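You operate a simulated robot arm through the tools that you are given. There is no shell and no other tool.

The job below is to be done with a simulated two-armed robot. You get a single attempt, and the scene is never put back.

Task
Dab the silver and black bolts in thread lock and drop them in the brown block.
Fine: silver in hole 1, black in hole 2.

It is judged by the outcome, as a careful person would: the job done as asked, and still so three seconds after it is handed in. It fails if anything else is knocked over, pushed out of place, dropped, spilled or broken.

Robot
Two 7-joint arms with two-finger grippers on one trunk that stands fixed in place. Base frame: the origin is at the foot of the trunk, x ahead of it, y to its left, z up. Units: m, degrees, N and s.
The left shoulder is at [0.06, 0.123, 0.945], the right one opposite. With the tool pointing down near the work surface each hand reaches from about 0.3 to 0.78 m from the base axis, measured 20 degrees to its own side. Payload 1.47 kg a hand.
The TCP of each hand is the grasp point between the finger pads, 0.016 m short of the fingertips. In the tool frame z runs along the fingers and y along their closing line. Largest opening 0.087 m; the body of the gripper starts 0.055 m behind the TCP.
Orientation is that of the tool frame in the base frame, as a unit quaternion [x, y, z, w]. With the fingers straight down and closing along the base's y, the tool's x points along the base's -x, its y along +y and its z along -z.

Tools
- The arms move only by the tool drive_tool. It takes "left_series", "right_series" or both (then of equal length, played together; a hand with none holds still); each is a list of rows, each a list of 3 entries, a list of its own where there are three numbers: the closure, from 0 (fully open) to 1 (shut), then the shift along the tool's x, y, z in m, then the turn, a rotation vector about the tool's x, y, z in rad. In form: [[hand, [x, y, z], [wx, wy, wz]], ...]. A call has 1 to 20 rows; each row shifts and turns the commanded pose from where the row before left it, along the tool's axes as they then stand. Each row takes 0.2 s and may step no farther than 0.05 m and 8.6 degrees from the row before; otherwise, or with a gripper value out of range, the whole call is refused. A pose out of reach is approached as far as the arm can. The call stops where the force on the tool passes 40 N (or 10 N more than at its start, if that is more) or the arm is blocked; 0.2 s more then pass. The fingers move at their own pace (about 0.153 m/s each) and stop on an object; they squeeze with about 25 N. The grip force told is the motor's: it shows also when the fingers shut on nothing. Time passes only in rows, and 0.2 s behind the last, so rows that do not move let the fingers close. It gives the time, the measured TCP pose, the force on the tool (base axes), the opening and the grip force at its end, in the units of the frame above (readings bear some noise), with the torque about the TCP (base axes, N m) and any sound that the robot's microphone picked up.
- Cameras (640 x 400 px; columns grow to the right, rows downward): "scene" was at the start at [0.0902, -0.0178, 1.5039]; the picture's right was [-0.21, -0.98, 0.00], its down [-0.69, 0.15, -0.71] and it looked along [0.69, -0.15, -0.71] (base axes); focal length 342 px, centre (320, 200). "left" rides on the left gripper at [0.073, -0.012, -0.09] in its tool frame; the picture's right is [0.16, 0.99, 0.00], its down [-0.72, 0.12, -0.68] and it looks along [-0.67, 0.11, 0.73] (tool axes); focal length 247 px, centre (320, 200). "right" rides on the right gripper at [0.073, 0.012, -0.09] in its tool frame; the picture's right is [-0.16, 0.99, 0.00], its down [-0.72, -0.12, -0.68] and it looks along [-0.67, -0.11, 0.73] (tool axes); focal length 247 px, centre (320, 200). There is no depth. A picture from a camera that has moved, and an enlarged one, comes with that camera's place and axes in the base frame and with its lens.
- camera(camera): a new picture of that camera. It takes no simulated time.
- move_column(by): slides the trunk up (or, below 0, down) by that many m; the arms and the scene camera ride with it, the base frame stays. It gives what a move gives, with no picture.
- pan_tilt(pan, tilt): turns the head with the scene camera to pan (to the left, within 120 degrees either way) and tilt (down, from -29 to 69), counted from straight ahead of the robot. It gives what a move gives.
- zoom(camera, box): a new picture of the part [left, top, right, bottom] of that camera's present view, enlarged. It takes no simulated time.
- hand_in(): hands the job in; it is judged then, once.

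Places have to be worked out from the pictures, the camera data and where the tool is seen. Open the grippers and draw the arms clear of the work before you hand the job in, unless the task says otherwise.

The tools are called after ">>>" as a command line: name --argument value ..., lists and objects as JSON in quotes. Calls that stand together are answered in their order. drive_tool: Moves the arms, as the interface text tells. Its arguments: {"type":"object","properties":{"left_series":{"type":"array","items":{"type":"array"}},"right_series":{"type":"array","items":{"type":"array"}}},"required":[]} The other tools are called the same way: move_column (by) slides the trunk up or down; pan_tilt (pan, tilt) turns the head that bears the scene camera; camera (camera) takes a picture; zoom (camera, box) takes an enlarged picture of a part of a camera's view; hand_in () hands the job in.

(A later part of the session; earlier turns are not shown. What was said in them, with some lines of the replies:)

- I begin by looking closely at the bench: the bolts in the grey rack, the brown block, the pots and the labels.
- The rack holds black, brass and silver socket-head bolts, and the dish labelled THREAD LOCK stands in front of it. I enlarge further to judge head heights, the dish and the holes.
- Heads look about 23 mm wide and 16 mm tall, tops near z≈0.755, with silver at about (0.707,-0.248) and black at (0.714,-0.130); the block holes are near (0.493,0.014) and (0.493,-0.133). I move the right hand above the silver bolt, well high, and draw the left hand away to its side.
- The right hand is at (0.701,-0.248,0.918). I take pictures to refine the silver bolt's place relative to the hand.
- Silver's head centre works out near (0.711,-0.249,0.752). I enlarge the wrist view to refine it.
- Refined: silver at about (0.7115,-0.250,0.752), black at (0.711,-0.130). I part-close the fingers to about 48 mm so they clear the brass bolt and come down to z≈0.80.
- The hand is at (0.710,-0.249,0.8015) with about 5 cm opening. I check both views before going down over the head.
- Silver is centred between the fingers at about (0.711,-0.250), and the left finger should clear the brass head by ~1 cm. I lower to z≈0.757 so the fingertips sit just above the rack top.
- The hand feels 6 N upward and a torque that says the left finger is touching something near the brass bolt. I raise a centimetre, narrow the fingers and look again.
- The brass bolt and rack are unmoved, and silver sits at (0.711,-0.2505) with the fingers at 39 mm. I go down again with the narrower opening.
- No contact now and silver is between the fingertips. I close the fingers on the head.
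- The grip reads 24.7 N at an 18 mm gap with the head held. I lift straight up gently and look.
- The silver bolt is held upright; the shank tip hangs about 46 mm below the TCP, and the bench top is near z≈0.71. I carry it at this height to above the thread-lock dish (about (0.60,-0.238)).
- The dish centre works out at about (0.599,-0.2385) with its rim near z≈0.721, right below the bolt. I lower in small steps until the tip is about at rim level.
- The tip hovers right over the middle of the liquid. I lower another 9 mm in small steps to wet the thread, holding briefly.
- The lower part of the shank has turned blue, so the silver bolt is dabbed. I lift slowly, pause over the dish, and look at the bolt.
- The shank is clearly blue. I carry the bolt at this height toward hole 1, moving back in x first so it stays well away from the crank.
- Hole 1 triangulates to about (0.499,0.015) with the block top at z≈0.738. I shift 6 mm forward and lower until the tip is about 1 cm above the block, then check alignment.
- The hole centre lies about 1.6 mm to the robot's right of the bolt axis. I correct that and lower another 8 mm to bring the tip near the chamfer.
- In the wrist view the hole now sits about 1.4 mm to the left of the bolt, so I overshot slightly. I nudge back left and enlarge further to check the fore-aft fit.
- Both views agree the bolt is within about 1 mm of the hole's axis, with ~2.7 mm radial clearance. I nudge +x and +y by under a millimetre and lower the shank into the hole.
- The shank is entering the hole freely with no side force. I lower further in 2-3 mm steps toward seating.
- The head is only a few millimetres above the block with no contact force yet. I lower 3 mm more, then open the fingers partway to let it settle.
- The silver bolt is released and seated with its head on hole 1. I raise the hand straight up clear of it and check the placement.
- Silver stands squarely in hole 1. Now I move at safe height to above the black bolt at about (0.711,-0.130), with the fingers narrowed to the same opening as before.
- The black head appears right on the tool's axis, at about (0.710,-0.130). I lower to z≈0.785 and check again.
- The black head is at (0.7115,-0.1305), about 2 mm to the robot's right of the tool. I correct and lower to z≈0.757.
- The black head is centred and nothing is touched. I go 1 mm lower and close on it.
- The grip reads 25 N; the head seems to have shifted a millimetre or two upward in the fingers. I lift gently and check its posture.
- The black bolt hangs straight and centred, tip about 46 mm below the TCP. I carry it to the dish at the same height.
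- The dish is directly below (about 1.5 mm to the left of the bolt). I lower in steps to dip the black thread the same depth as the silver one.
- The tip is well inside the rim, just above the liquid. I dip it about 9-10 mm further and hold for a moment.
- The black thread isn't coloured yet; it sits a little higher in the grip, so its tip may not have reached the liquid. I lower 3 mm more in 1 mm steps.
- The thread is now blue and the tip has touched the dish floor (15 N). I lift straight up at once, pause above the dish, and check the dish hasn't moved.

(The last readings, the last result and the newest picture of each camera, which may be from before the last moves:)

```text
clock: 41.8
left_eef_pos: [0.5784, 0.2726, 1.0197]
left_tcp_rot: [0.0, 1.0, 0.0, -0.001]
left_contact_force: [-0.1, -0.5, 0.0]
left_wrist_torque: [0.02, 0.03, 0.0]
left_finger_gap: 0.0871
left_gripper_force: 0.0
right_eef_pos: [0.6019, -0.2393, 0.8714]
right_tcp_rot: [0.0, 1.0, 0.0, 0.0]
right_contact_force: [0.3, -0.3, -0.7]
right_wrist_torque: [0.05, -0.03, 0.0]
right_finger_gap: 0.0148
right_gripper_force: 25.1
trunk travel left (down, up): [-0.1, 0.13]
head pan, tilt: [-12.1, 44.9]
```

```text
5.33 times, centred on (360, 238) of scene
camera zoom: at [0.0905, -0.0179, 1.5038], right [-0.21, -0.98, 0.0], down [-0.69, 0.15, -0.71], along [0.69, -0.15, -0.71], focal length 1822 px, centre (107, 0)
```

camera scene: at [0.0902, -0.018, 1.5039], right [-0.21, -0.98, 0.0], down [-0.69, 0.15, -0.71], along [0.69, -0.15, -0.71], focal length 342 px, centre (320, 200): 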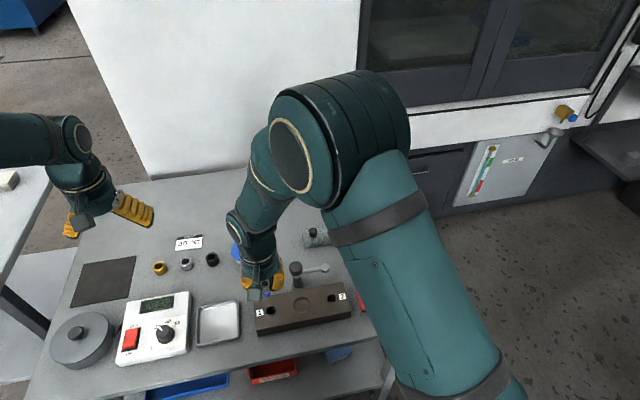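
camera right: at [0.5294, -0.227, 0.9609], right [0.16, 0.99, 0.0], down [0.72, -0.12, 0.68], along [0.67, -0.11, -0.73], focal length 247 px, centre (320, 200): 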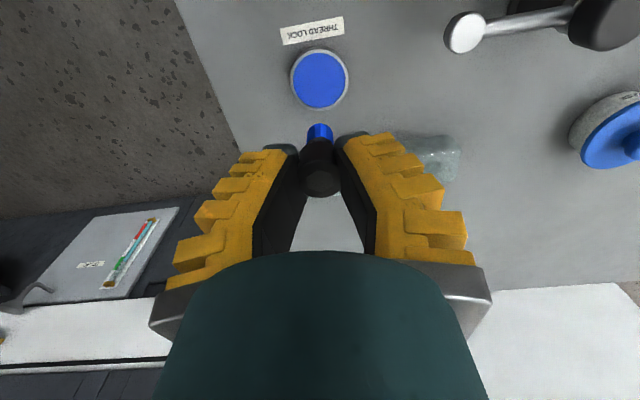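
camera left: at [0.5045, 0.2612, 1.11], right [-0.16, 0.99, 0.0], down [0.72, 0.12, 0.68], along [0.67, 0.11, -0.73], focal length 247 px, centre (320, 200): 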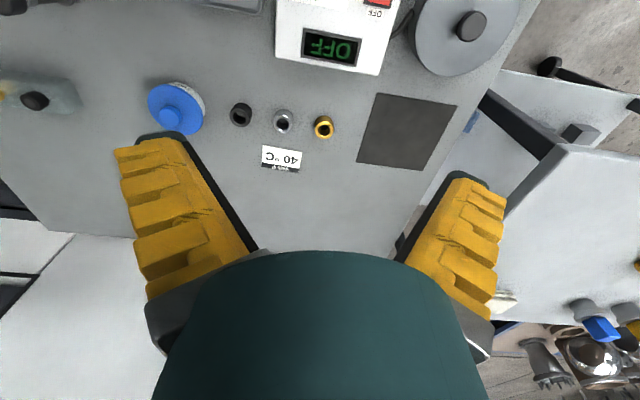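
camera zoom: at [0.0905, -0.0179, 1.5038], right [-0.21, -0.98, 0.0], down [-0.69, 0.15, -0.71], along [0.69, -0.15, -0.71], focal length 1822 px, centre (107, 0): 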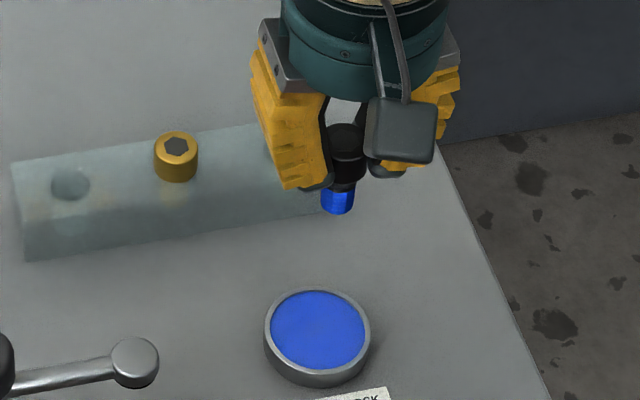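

The black thread is coated and the dish is exactly where it was. I carry the bolt back in x, then across to above hole 2 at about (0.499,-0.1345).

>>> drive_tool --right_series '[[1.0, [0.034, 0, 0], [0, 0, 0]], [1.0, [0.035, 0.005, 0], [0, 0, 0]], [1.0, [0.034, 0.02, 0], [0, 0, 0]], [1.0, [0, 0.03, 0], [0, 0, 0]], [1.0, [0, 0.03, 0], [0, 0, 0]], [1.0, [0, 0.02, 0], [0, 0, 0]], [1.0, [0, 0, 0], [0, 0, 0]], [1.0, [0, 0, 0], [0, 0, 0]]]'

>>> camera --camera "right"

>>> zoom --camera "right" --box '[240, 50, 400, 150]'

>>> zoom --camera "scene" --box '[270, 245, 390, 320]'

```text
clock: 43.6
left_eef_pos: [0.5792, 0.2728, 1.0201]
left_tcp_rot: [0.0, 1.0, 0.0, 0.0]
left_contact_force: [0.0, -0.6, -0.5]
left_wrist_torque: [0.0, 0.02, 0.0]
left_finger_gap: 0.0869
left_gripper_force: 0.0
right_eef_pos: [0.4963, -0.1326, 0.874]
right_tcp_rot: [0.0, 1.0, 0.0, 0.0]
right_contact_force: [-0.3, -0.3, -1.3]
right_wrist_torque: [-0.03, 0.0, 0.01]
right_finger_gap: 0.0149
right_gripper_force: 24.7
trunk travel left (down, up): [-0.1, 0.13]
head pan, tilt: [-12.1, 44.9]
```

```text
taken
camera right: at [0.424, -0.1211, 0.9634], right [0.16, 0.99, 0.0], down [0.72, -0.12, 0.68], along [0.67, -0.11, -0.73], focal length 247 px, centre (320, 200)
```

right: 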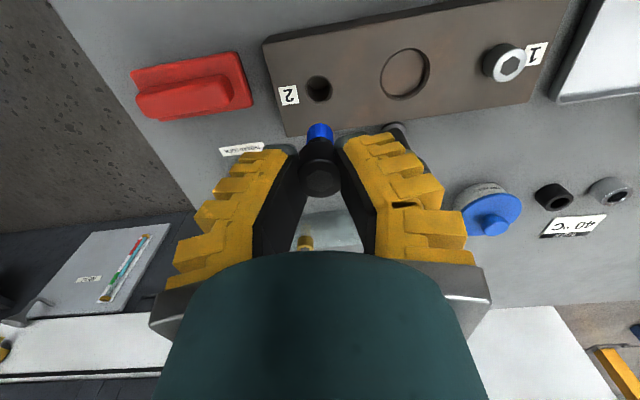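

```text
4.00 times, centred on (320, 100) of right
camera zoom: at [0.424, -0.1211, 0.9634], right [0.16, 0.99, 0.0], down [0.72, -0.12, 0.68], along [0.67, -0.11, -0.73], focal length 988 px, centre (320, 600)
```

zoom: 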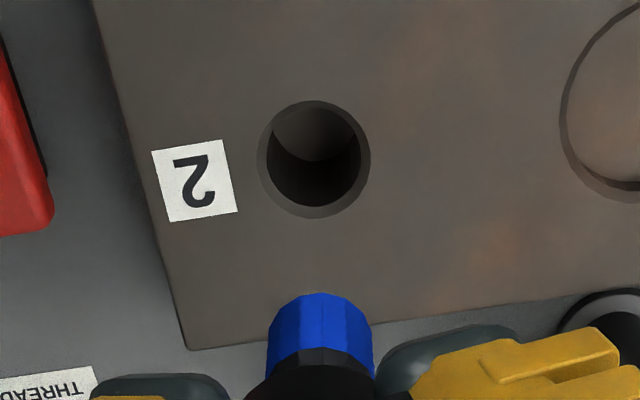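

```text
5.33 times, centred on (330, 282) of scene
camera zoom: at [0.0904, -0.0177, 1.5039], right [-0.21, -0.98, 0.0], down [-0.69, 0.15, -0.71], along [0.69, -0.15, -0.71], focal length 1822 px, centre (267, -240)
```

zoom: 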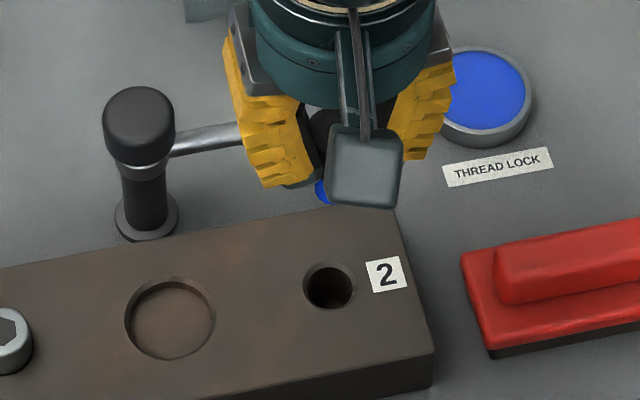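

Hole 2's centre comes out at (0.500,-0.135). I shift 3 mm forward and 2 mm right and lower until the tip is a centimetre above the block.

>>> drive_tool --right_series '[[1.0, [-0.0033, -0.0018, 0.02], [0, 0, 0]], [1.0, [0, 0, 0.02], [0, 0, 0]], [1.0, [0, 0, 0.02], [0, 0, 0]], [1.0, [0, 0, 0.018], [0, 0, 0]], [1.0, [0, 0, 0], [0, 0, 0]], [1.0, [0, 0, 0], [0, 0, 0]]]'

>>> zoom --camera "right" --box '[280, 85, 360, 135]'

>>> zoom --camera "scene" --box '[300, 265, 364, 305]'

```text
clock: 45.0
left_eef_pos: [0.5787, 0.2739, 1.02]
left_tcp_rot: [0.0, 1.0, 0.0, 0.0]
left_contact_force: [-0.1, 0.1, 0.5]
left_wrist_torque: [-0.01, 0.01, 0.03]
left_finger_gap: 0.0869
left_gripper_force: 0.0
right_eef_pos: [0.4999, -0.1357, 0.7952]
right_tcp_rot: [-0.001, 1.0, 0.0, 0.0]
right_contact_force: [-0.5, -0.4, -1.6]
right_wrist_torque: [0.01, 0.03, -0.02]
right_finger_gap: 0.0147
right_gripper_force: 24.7
trunk travel left (down, up): [-0.1, 0.13]
head pan, tilt: [-12.1, 44.9]
```

```text
8.00 times, centred on (320, 110) of right
camera zoom: at [0.428, -0.1233, 0.8852], right [0.16, 0.99, 0.0], down [0.72, -0.12, 0.68], along [0.67, -0.11, -0.73], focal length 1976 px, centre (320, 920)
```

zoom: 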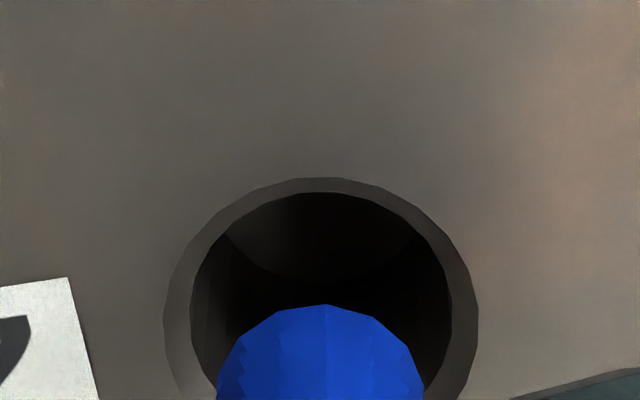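

```text
10.00 times, centred on (332, 285) of scene
camera zoom: at [0.0903, -0.0178, 1.5039], right [-0.21, -0.98, 0.0], down [-0.69, 0.15, -0.71], along [0.69, -0.15, -0.71], focal length 3416 px, centre (200, -650)
```

zoom: 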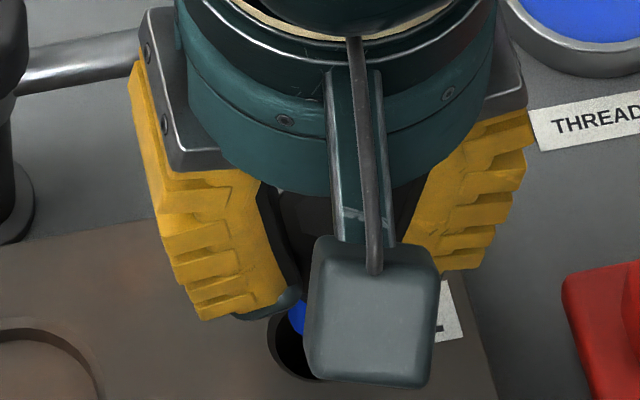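

Sideways alignment is spot on, and fore-aft is within a millimetre. I lower 8 mm and check once more at the chamfer.

>>> drive_tool --right_series '[[1.0, [0.0004, 0, 0.004], [0, 0, 0]], [1.0, [0, 0, 0.004], [0, 0, 0]], [1.0, [0, 0, 0], [0, 0, 0]], [1.0, [0, 0, 0], [0, 0, 0]]]'

>>> zoom --camera "right" --box '[280, 95, 360, 145]'

>>> zoom --camera "scene" --box '[300, 275, 364, 315]'

```text
clock: 46.0
left_eef_pos: [0.5782, 0.2726, 1.0197]
left_tcp_rot: [0.0, 1.0, 0.0, -0.001]
left_contact_force: [0.4, -0.5, -0.9]
left_wrist_torque: [-0.02, 0.06, 0.0]
left_finger_gap: 0.0869
left_gripper_force: 0.1
right_eef_pos: [0.5, -0.1342, 0.7883]
right_tcp_rot: [0.0, 1.0, -0.001, 0.001]
right_contact_force: [0.4, -0.1, -0.8]
right_wrist_torque: [0.01, -0.03, 0.01]
right_finger_gap: 0.0142
right_gripper_force: 25.0
trunk travel left (down, up): [-0.1, 0.13]
head pan, tilt: [-12.1, 44.9]
```

```text
8.00 times, centred on (320, 120) of right
camera zoom: at [0.4286, -0.1229, 0.8777], right [0.16, 0.99, 0.0], down [0.72, -0.12, 0.68], along [0.67, -0.11, -0.73], focal length 1976 px, centre (320, 840)
```

zoom: 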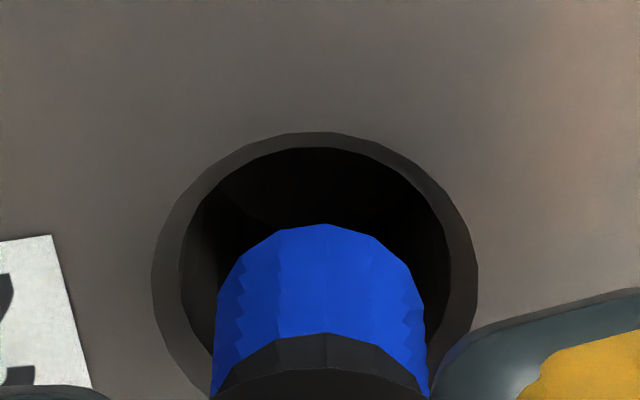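

```text
10.00 times, centred on (332, 295) of scene
camera zoom: at [0.0903, -0.0178, 1.5039], right [-0.21, -0.98, 0.0], down [-0.69, 0.15, -0.71], along [0.69, -0.15, -0.71], focal length 3416 px, centre (200, -750)
```

zoom: 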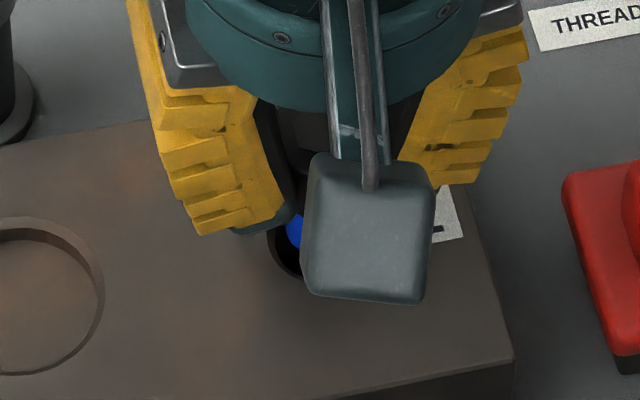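

Compared with the silver bolt at this stage, hole 2 lies about 1.2 mm nearer the robot and half a millimetre to its right. I make that correction and look again.

>>> drive_tool --right_series '[[1.0, [0.0012, -0.0004, 0], [0, 0, 0]], [1.0, [0, 0, 0], [0, 0, 0]], [1.0, [0, 0, 0], [0, 0, 0]]]'

>>> zoom --camera "right" --box '[280, 95, 360, 145]'

>>> zoom --camera "scene" --box '[316, 285, 348, 305]'

```text
clock: 46.8
left_eef_pos: [0.5776, 0.2738, 1.0207]
left_tcp_rot: [0.0, 1.0, 0.0, 0.0]
left_contact_force: [0.4, 0.4, 0.5]
left_wrist_torque: [-0.01, -0.04, 0.01]
left_finger_gap: 0.0869
left_gripper_force: 0.0
right_eef_pos: [0.4996, -0.1354, 0.7877]
right_tcp_rot: [0.0, 1.0, 0.001, 0.0]
right_contact_force: [-0.7, 0.5, -0.7]
right_wrist_torque: [-0.01, -0.02, 0.02]
right_finger_gap: 0.0143
right_gripper_force: 25.0
trunk travel left (down, up): [-0.1, 0.13]
head pan, tilt: [-12.1, 44.9]
```

```text
8.00 times, centred on (320, 120) of right
camera zoom: at [0.4272, -0.1236, 0.8775], right [0.16, 0.99, 0.0], down [0.72, -0.12, 0.68], along [0.67, -0.11, -0.73], focal length 1976 px, centre (320, 840)
```

zoom: 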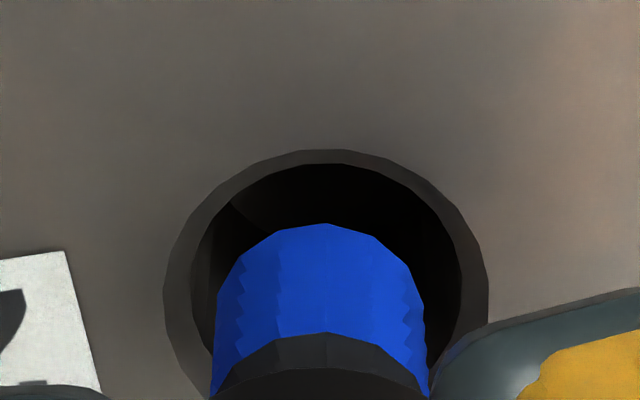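

```text
16.00 times, centred on (332, 295) of scene
camera zoom: at [0.0902, -0.0178, 1.5039], right [-0.21, -0.98, 0.0], down [-0.69, 0.15, -0.71], along [0.69, -0.15, -0.71], focal length 5466 px, centre (128, -1320)
```

zoom: 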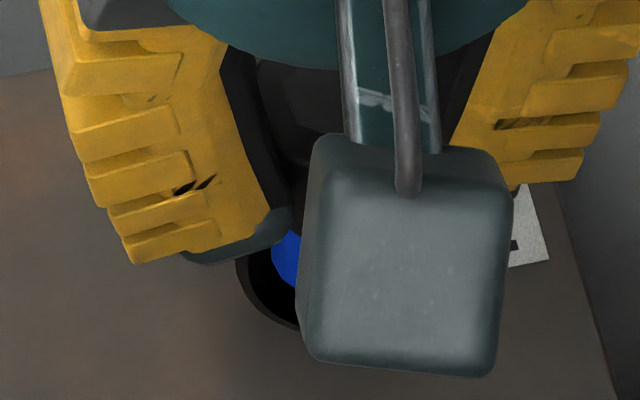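

The picture now matches the silver bolt's at its successful entry. I lower the shank into hole 2 in 4 mm steps, watching the force.

>>> drive_tool --right_series '[[1.0, [0, 0.0002, 0.004], [0, 0, 0]], [1.0, [0, 0, 0.004], [0, 0, 0]], [1.0, [0, 0, 0.004], [0, 0, 0]], [1.0, [0, 0, 0.004], [0, 0, 0]], [1.0, [0, 0, 0], [0, 0, 0]]]'

>>> zoom --camera "right" --box '[240, 85, 400, 185]'

>>> zoom --camera "scene" --box '[300, 275, 364, 315]'

```text
clock: 48.0
left_eef_pos: [0.5784, 0.2722, 1.02]
left_tcp_rot: [0.0, 1.0, 0.001, 0.0]
left_contact_force: [0.2, 0.2, 0.0]
left_wrist_torque: [-0.02, -0.03, 0.01]
left_finger_gap: 0.087
left_gripper_force: 0.1
right_eef_pos: [0.4977, -0.1354, 0.7724]
right_tcp_rot: [0.0, 1.0, -0.001, 0.0]
right_contact_force: [1.0, 0.5, -0.1]
right_wrist_torque: [0.0, -0.03, 0.01]
right_finger_gap: 0.0141
right_gripper_force: 25.5
trunk travel left (down, up): [-0.1, 0.13]
head pan, tilt: [-12.1, 44.9]
```

```text
4.00 times, centred on (320, 135) of right
camera zoom: at [0.4263, -0.1237, 0.8612], right [0.16, 0.99, 0.0], down [0.72, -0.12, 0.68], along [0.67, -0.11, -0.73], focal length 988 px, centre (320, 460)
```

zoom: 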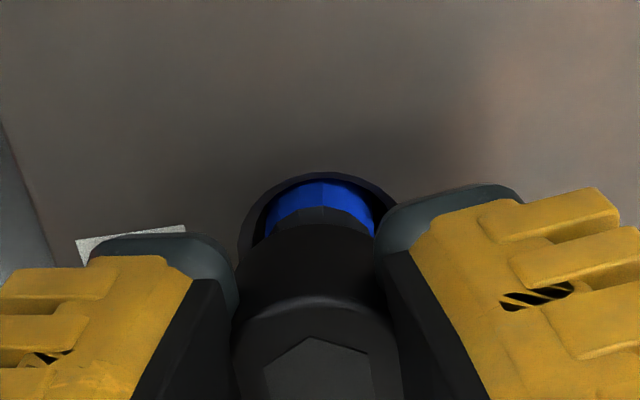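

```text
10.00 times, centred on (332, 295) of scene
camera zoom: at [0.0902, -0.0178, 1.5039], right [-0.21, -0.98, 0.0], down [-0.69, 0.15, -0.71], along [0.69, -0.15, -0.71], focal length 3416 px, centre (200, -750)
```

zoom: 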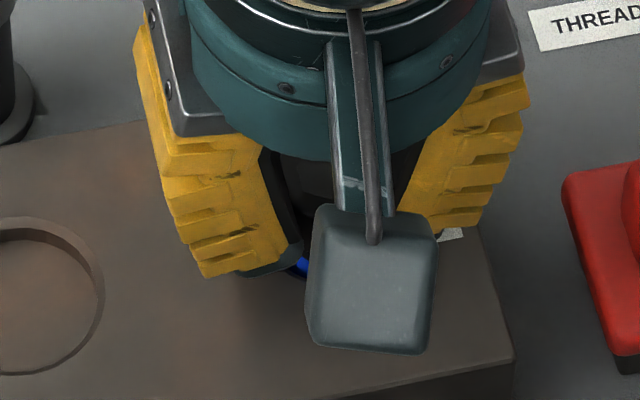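

The shank is inside hole 2 with negligible force; it drifted back about 1 mm, so I nudge forward slightly and lower in small steps toward seating.

>>> drive_tool --right_series '[[1.0, [-0.0009, 0, 0.002], [0, 0, 0]], [1.0, [0, 0, 0.003], [0, 0, 0]], [1.0, [0, 0, 0.003], [0, 0, 0]], [1.0, [0, 0, 0.002], [0, 0, 0]], [1.0, [0, 0, 0], [0, 0, 0]]]'

>>> zoom --camera "right" --box '[240, 85, 400, 185]'

```text
clock: 49.2
left_eef_pos: [0.5792, 0.2726, 1.0196]
left_tcp_rot: [-0.001, 1.0, 0.0, 0.0]
left_contact_force: [0.4, 0.7, 0.1]
left_wrist_torque: [-0.01, -0.01, -0.01]
left_finger_gap: 0.0868
left_gripper_force: 0.0
right_eef_pos: [0.4993, -0.1347, 0.7615]
right_tcp_rot: [0.0, 1.0, 0.0, 0.001]
right_contact_force: [-0.4, -0.3, -0.6]
right_wrist_torque: [-0.02, -0.02, 0.04]
right_finger_gap: 0.0141
right_gripper_force: 25.0
trunk travel left (down, up): [-0.1, 0.13]
head pan, tilt: [-12.1, 44.9]
```

```text
4.00 times, centred on (320, 135) of right
camera zoom: at [0.427, -0.1233, 0.8508], right [0.16, 0.99, 0.0], down [0.72, -0.12, 0.68], along [0.67, -0.11, -0.73], focal length 988 px, centre (320, 460)
```

zoom: 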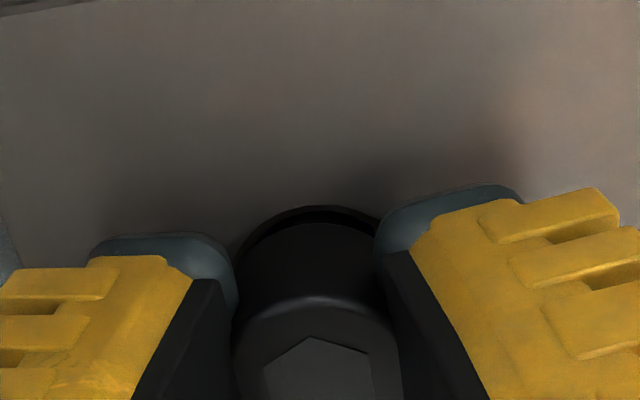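

The head is now almost down on the block at hole 2. I lower the last 1.5 mm and open the fingers to the same partial width to let it settle.

>>> drive_tool --right_series '[[1.0, [0, 0, 0.001], [0, 0, 0]], [1.0, [0, 0, 0.0005], [0, 0, 0]], [1.0, [0, 0, 0], [0, 0, 0]], [0.75, [0, 0, 0], [0, 0, 0]], [0.65, [0, 0, 0], [0, 0, 0]], [0.55, [0, 0, 0], [0, 0, 0]], [0.5, [0, 0, 0], [0, 0, 0]]]'

>>> camera --camera "right"

```text
clock: 50.8
left_eef_pos: [0.5778, 0.2732, 1.0205]
left_tcp_rot: [0.001, 1.0, 0.0, 0.0]
left_contact_force: [0.3, 0.1, 0.0]
left_wrist_torque: [0.01, 0.0, -0.01]
left_finger_gap: 0.087
left_gripper_force: 0.0
right_eef_pos: [0.5007, -0.1346, 0.7614]
right_tcp_rot: [-0.001, 1.0, -0.001, 0.0]
right_contact_force: [0.1, 0.5, -0.3]
right_wrist_torque: [0.05, 0.0, 0.01]
right_finger_gap: 0.0494
right_gripper_force: 4.0
trunk travel left (down, up): [-0.1, 0.13]
head pan, tilt: [-12.1, 44.9]
```

```text
taken
camera right: at [0.4273, -0.1233, 0.8503], right [0.16, 0.99, 0.0], down [0.72, -0.12, 0.68], along [0.67, -0.11, -0.73], focal length 247 px, centre (320, 200)
```

right: 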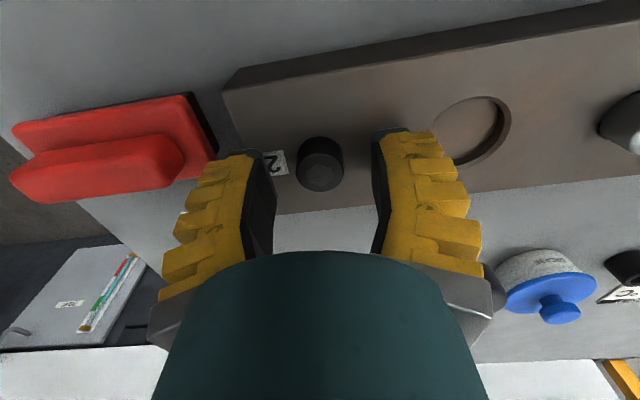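

The black bolt is released and seated in hole 2. I rise straight up, then draw the right hand well clear to its own side.

>>> drive_tool --right_series '[[0.45, [0, 0, -0.01], [0, 0, 0]], [0.4, [0, 0, -0.02], [0, 0, 0]], [0.3, [0, 0, -0.03], [0, 0, 0]], [0.2, [0, 0, -0.035], [0, 0, 0]], [0.1, [0, 0, -0.035], [0, 0, 0]], [0.0, [0, 0, -0.035], [0, 0, 0]], [0.0, [0, 0, -0.035], [0, 0, 0]], [0.0, [0, -0.03, -0.03], [0, 0, 0]], [0.0, [0, -0.04, -0.02], [0, 0, 0]], [0.0, [0, -0.045, 0], [0, 0, 0]], [0.0, [0, -0.045, 0], [0, 0, 0]], [0.0, [0, -0.045, 0], [0, 0, 0]], [0.0, [0, -0.045, 0], [0, 0, 0]], [0.0, [0, -0.035, 0], [0, 0, 0]], [0.0, [0, 0, 0], [0, 0, 0]]]'

>>> camera --camera "scene"

>>> zoom --camera "scene" --box '[240, 260, 360, 335]'

>>> zoom --camera "scene" --box '[280, 200, 420, 310]'

```text
clock: 54.0
left_eef_pos: [0.5796, 0.2733, 1.0194]
left_tcp_rot: [0.0, 1.0, -0.001, -0.001]
left_contact_force: [-0.3, 0.7, -0.4]
left_wrist_torque: [0.0, -0.01, 0.02]
left_finger_gap: 0.0869
left_gripper_force: 0.1
right_eef_pos: [0.4969, -0.4175, 1.0077]
right_tcp_rot: [0.0, 1.0, 0.0, 0.001]
right_contact_force: [-0.4, -0.7, -1.1]
right_wrist_torque: [-0.01, -0.02, 0.01]
right_finger_gap: 0.0869
right_gripper_force: 0.1
trunk travel left (down, up): [-0.1, 0.13]
head pan, tilt: [-12.1, 44.9]
```

```text
taken
camera scene: at [0.0901, -0.0174, 1.5039], right [-0.21, -0.98, 0.0], down [-0.69, 0.15, -0.71], along [0.69, -0.15, -0.71], focal length 342 px, centre (320, 200)
```

scene: 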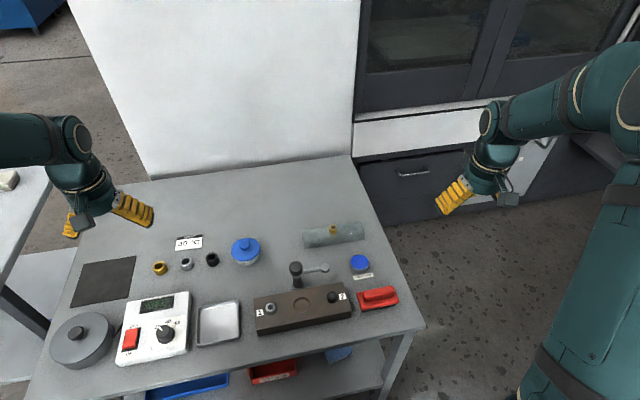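

```text
5.33 times, centred on (300, 298) of scene
camera zoom: at [0.0901, -0.0174, 1.5039], right [-0.21, -0.98, 0.0], down [-0.69, 0.15, -0.71], along [0.69, -0.15, -0.71], focal length 1822 px, centre (427, -320)
```

zoom: 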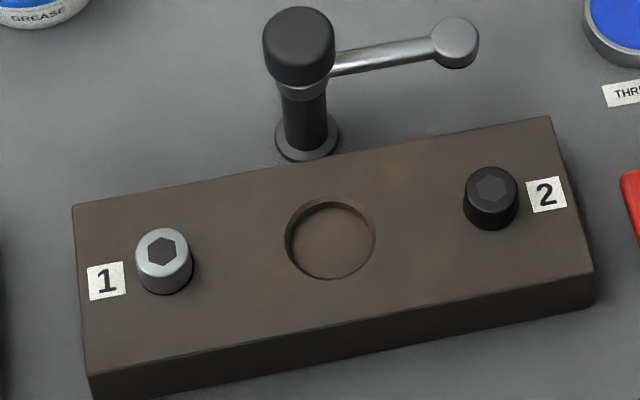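

```text
3.64 times, centred on (350, 255) of scene
camera zoom: at [0.0901, -0.0174, 1.5039], right [-0.21, -0.98, 0.0], down [-0.69, 0.15, -0.71], along [0.69, -0.15, -0.71], focal length 1242 px, centre (211, 0)
```

zoom: 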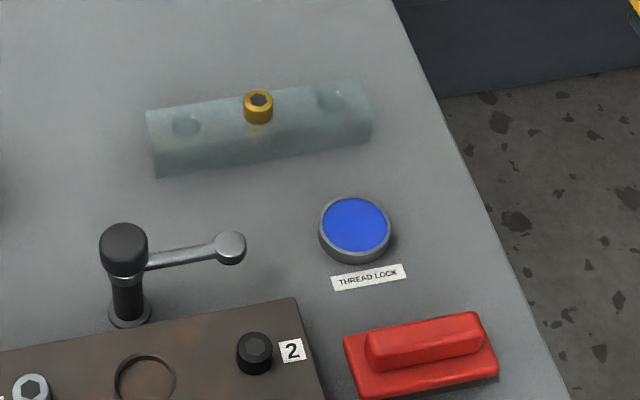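

Silver stands in hole 1 and black in hole 2, both seated with blue-coated threads inside; the brass bolt, rack, dish, crank and all else are as they were. Both grippers are open and clear of the work, so I hand the job in.

>>> hand_in

```text
The job is handed in.
```

I dabbed both bolts in thread lock and put them in the brown block: silver in hole 1 and black in hole 2. Each shank showed blue before it went in, and both heads sit down on the block in the last pictures.

- **Brass bolt:** On my first try at the silver bolt, a finger touched something with about 6 N, most likely the brass bolt beside it. I backed off at once. The brass bolt and rack hadn't moved.
- **Thread-lock dish:** The black bolt's tip touched the floor of the dish with about 15 N while dipping. The dish stayed where it was and I saw no spill.

Both grippers are open and clear of the bench. The job is handed in.
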